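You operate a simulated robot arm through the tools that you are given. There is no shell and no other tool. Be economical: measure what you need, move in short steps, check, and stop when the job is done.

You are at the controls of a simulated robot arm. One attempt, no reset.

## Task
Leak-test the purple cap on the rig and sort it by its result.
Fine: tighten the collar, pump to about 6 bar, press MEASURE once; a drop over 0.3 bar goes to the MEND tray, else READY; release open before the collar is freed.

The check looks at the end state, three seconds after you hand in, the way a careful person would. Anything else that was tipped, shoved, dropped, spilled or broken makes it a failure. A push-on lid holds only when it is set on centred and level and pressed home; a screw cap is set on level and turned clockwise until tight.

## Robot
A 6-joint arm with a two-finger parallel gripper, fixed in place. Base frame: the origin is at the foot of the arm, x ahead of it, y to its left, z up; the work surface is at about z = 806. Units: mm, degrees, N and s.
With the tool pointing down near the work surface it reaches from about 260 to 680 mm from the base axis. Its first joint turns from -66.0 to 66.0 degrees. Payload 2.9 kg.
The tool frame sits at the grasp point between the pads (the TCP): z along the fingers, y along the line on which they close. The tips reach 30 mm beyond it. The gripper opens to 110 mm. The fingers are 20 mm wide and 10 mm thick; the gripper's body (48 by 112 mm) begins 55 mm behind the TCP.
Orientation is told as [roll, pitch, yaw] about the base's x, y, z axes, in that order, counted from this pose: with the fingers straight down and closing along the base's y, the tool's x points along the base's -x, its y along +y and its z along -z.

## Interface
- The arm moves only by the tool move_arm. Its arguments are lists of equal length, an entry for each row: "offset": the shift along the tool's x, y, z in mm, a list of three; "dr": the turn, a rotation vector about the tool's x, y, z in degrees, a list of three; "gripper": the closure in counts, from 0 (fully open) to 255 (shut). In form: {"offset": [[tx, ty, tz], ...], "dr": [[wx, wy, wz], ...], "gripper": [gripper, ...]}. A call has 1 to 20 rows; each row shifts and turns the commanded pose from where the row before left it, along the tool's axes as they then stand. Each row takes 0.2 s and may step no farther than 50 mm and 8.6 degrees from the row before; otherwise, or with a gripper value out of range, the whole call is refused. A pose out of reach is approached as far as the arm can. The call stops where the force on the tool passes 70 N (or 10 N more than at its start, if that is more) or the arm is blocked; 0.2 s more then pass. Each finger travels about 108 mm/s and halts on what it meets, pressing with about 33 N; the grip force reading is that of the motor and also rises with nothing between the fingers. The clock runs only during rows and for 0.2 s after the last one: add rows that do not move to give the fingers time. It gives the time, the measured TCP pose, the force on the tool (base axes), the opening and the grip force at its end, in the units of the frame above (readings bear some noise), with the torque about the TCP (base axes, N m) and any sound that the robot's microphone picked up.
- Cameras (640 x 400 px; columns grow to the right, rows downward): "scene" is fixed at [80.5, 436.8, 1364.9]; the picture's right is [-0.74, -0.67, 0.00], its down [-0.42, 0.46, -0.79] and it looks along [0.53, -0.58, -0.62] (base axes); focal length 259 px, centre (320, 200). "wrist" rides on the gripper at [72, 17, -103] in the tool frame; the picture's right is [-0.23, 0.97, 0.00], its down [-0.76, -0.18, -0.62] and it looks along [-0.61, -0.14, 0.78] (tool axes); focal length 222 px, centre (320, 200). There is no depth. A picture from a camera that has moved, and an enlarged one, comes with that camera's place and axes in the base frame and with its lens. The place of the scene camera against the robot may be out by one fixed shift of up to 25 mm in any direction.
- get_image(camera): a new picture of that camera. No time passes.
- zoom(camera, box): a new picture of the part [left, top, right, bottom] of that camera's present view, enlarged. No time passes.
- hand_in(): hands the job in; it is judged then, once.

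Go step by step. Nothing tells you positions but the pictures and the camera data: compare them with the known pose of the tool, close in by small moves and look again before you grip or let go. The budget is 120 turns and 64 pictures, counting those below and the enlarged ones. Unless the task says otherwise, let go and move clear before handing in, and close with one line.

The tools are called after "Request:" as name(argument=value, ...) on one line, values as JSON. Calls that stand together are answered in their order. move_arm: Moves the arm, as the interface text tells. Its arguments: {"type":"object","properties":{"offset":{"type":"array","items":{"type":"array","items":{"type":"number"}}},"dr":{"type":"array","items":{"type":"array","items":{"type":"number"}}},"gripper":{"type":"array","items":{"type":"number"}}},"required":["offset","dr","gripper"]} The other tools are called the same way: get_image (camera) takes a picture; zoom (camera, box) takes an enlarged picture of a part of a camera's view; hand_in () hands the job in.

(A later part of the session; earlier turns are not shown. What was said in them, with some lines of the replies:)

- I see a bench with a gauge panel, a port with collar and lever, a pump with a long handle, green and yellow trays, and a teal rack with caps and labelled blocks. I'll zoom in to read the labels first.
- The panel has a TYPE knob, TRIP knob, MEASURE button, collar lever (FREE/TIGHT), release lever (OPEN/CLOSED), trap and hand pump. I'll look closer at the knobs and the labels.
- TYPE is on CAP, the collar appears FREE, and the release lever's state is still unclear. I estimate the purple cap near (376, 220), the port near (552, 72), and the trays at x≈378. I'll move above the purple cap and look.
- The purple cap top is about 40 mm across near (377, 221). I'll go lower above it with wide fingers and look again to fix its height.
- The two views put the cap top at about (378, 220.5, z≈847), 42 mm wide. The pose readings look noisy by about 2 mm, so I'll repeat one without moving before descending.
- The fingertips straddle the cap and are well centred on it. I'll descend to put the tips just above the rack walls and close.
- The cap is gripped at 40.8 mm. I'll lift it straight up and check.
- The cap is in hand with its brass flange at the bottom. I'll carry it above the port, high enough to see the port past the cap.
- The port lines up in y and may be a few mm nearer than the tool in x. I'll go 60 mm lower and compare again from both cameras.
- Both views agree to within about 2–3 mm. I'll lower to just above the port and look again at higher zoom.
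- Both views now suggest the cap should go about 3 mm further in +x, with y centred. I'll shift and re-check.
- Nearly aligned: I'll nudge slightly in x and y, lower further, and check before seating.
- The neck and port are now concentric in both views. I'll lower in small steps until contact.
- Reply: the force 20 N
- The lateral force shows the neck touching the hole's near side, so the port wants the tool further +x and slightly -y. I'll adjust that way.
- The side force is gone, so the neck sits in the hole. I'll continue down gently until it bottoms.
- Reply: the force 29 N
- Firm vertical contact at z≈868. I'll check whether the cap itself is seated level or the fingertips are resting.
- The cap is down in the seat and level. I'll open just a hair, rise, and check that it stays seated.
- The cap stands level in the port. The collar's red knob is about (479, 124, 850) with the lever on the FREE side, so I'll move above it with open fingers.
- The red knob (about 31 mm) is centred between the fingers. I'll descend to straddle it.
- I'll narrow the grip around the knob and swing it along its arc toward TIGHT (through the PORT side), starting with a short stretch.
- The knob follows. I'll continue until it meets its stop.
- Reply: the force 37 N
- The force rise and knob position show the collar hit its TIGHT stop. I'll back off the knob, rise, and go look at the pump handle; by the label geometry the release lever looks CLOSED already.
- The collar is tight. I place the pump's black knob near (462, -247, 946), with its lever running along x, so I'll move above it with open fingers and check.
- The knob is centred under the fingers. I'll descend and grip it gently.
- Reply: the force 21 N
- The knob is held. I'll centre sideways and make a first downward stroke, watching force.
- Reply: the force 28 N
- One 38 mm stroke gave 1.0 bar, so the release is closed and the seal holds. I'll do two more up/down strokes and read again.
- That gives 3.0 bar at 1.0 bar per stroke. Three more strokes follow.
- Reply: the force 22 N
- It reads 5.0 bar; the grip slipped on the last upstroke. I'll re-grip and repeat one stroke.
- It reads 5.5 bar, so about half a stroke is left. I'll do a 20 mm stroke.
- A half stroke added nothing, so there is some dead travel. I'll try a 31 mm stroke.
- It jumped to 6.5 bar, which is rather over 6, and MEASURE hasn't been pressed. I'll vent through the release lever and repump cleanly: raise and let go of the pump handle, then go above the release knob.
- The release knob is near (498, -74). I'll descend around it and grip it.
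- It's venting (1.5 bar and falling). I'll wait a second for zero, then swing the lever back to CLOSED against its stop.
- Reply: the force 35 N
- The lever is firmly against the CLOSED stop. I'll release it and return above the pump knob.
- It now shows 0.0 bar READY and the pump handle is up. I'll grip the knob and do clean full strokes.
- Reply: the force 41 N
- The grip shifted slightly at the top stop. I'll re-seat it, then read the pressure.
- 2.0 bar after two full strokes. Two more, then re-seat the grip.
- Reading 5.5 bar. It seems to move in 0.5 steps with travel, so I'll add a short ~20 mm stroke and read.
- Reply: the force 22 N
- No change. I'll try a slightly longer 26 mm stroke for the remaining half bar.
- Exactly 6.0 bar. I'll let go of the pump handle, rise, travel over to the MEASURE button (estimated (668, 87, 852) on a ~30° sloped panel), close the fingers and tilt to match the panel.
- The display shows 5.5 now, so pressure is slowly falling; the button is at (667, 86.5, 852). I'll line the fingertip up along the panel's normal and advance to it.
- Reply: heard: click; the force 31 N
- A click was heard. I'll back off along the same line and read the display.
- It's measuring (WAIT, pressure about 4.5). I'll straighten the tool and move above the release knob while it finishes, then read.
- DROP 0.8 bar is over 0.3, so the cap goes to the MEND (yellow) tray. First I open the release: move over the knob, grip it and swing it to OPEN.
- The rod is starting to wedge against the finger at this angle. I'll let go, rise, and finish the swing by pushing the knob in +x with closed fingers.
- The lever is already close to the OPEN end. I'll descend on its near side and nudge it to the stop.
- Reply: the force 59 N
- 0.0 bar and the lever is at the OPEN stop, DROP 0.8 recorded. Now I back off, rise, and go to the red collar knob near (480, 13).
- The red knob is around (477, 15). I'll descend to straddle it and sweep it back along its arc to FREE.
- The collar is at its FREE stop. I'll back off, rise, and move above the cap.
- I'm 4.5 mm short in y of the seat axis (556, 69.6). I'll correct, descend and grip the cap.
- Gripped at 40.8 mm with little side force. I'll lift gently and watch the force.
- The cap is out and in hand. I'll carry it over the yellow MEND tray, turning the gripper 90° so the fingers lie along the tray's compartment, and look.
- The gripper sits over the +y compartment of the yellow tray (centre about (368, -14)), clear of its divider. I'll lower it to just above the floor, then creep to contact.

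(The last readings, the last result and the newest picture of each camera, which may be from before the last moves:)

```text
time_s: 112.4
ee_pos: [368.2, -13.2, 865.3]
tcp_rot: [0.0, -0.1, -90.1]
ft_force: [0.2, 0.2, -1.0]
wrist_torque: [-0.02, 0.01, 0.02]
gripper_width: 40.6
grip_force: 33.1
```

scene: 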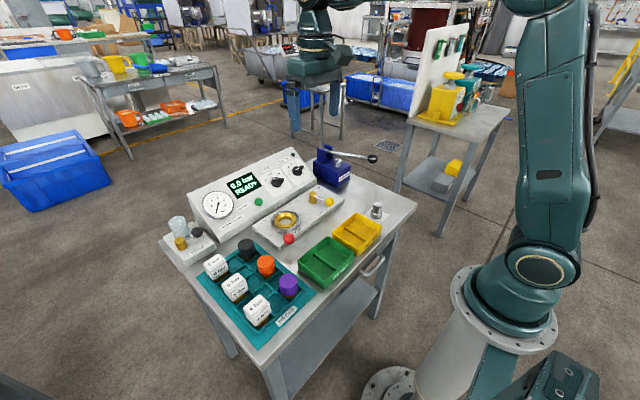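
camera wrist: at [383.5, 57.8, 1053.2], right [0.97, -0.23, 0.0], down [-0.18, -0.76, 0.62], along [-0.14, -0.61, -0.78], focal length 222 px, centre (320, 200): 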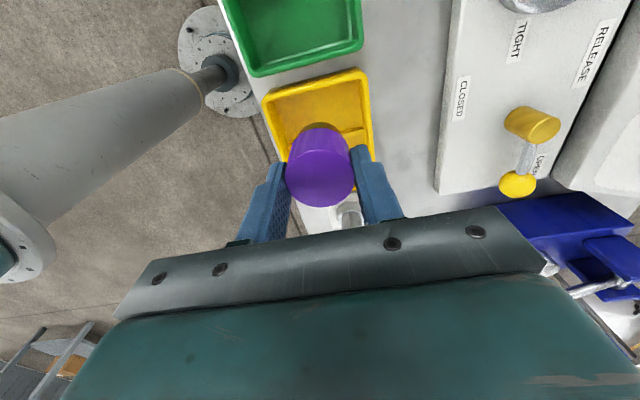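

No contact yet, so I'll continue down in small steps.

Request:
move_arm(offset=[[0, 0, 1.5], [0, 0, 0]], dr=[[0, 0, 0], [0, 0, 0]], gripper=[200, 200])

Request:
move_arm(offset=[[0, 0, 1.5], [0, 0, 0]], dr=[[0, 0, 0], [0, 0, 0]], gripper=[200, 200])

Request:
move_arm(offset=[[0, 0, 1.5], [0, 0, 0]], dr=[[0, 0, 0], [0, 0, 0]], gripper=[200, 200])

```text
time_s: 113.0
ee_pos: [369.3, -14.0, 863.3]
tcp_rot: [0.1, 0.0, -90.0]
ft_force: [-1.2, -0.2, -1.4]
wrist_torque: [0.02, -0.04, -0.01]
gripper_width: 40.6
grip_force: 33.3
```

```text
time_s: 113.6
ee_pos: [369.1, -14.1, 863.0]
tcp_rot: [-0.1, 0.0, -90.0]
ft_force: [-0.4, -1.0, -1.0]
wrist_torque: [-0.02, 0.01, -0.01]
gripper_width: 40.5
grip_force: 33.2
```

```text
time_s: 114.2
ee_pos: [369.2, -13.8, 861.2]
tcp_rot: [0.1, 0.0, -90.0]
ft_force: [-4.3, -0.9, 20.6]
wrist_torque: [-0.24, 0.35, -0.01]
gripper_width: 40.6
grip_force: 32.8
```

The cap touches the tray floor. I'll open slightly, rise clear, and check.

Request:
move_arm(offset=[[0, 0, -0.7], [0, 0, 0], [0, 0, 0], [0, 0, -15], [0, 0, -35], [0, 0, -50], [0, 0, -50], [0, 0, 0]], dr=[[0, 0, 0], [0, 0, 0], [0, 0, 0], [0, 0, 0], [0, 0, 0], [0, 0, 0], [0, 0, 0], [0, 0, 0]], gripper=[200, 140, 140, 140, 120, 100, 100, 100])

Request:
zoom(camera="scene", box=[160, 130, 420, 310])

```text
time_s: 116.0
ee_pos: [370.8, -13.8, 1015.1]
tcp_rot: [-0.1, 0.0, -90.0]
ft_force: [0.5, -0.2, -0.3]
wrist_torque: [-0.01, 0.03, -0.01]
gripper_width: 66.6
grip_force: 0.0
```

```text
2.22 times, centred on (290, 220) of scene
camera zoom: at [80.5, 436.8, 1364.9], right [-0.74, -0.67, 0.0], down [-0.42, 0.46, -0.79], along [0.53, -0.58, -0.62], focal length 576 px, centre (387, 156)
```

zoom: 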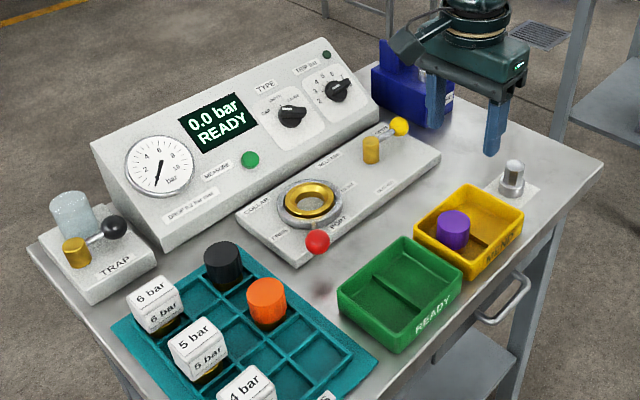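

The purple cap stands upright in the yellow MEND tray. The collar is free, the release is open, pressure is at zero, and nothing else has been disturbed. The arm is clear, so I'm handing in.

Request:
hand_in()

```text
The job is handed in.
```

I leak-tested the purple cap: it dropped 0.8 bar, over the 0.3 limit, so it is in the MEND tray. I pumped to 6.0 bar, but the display had slipped to 5.5 just before I pressed MEASURE once. An earlier fill overshot to 6.5, so I vented and repumped first.
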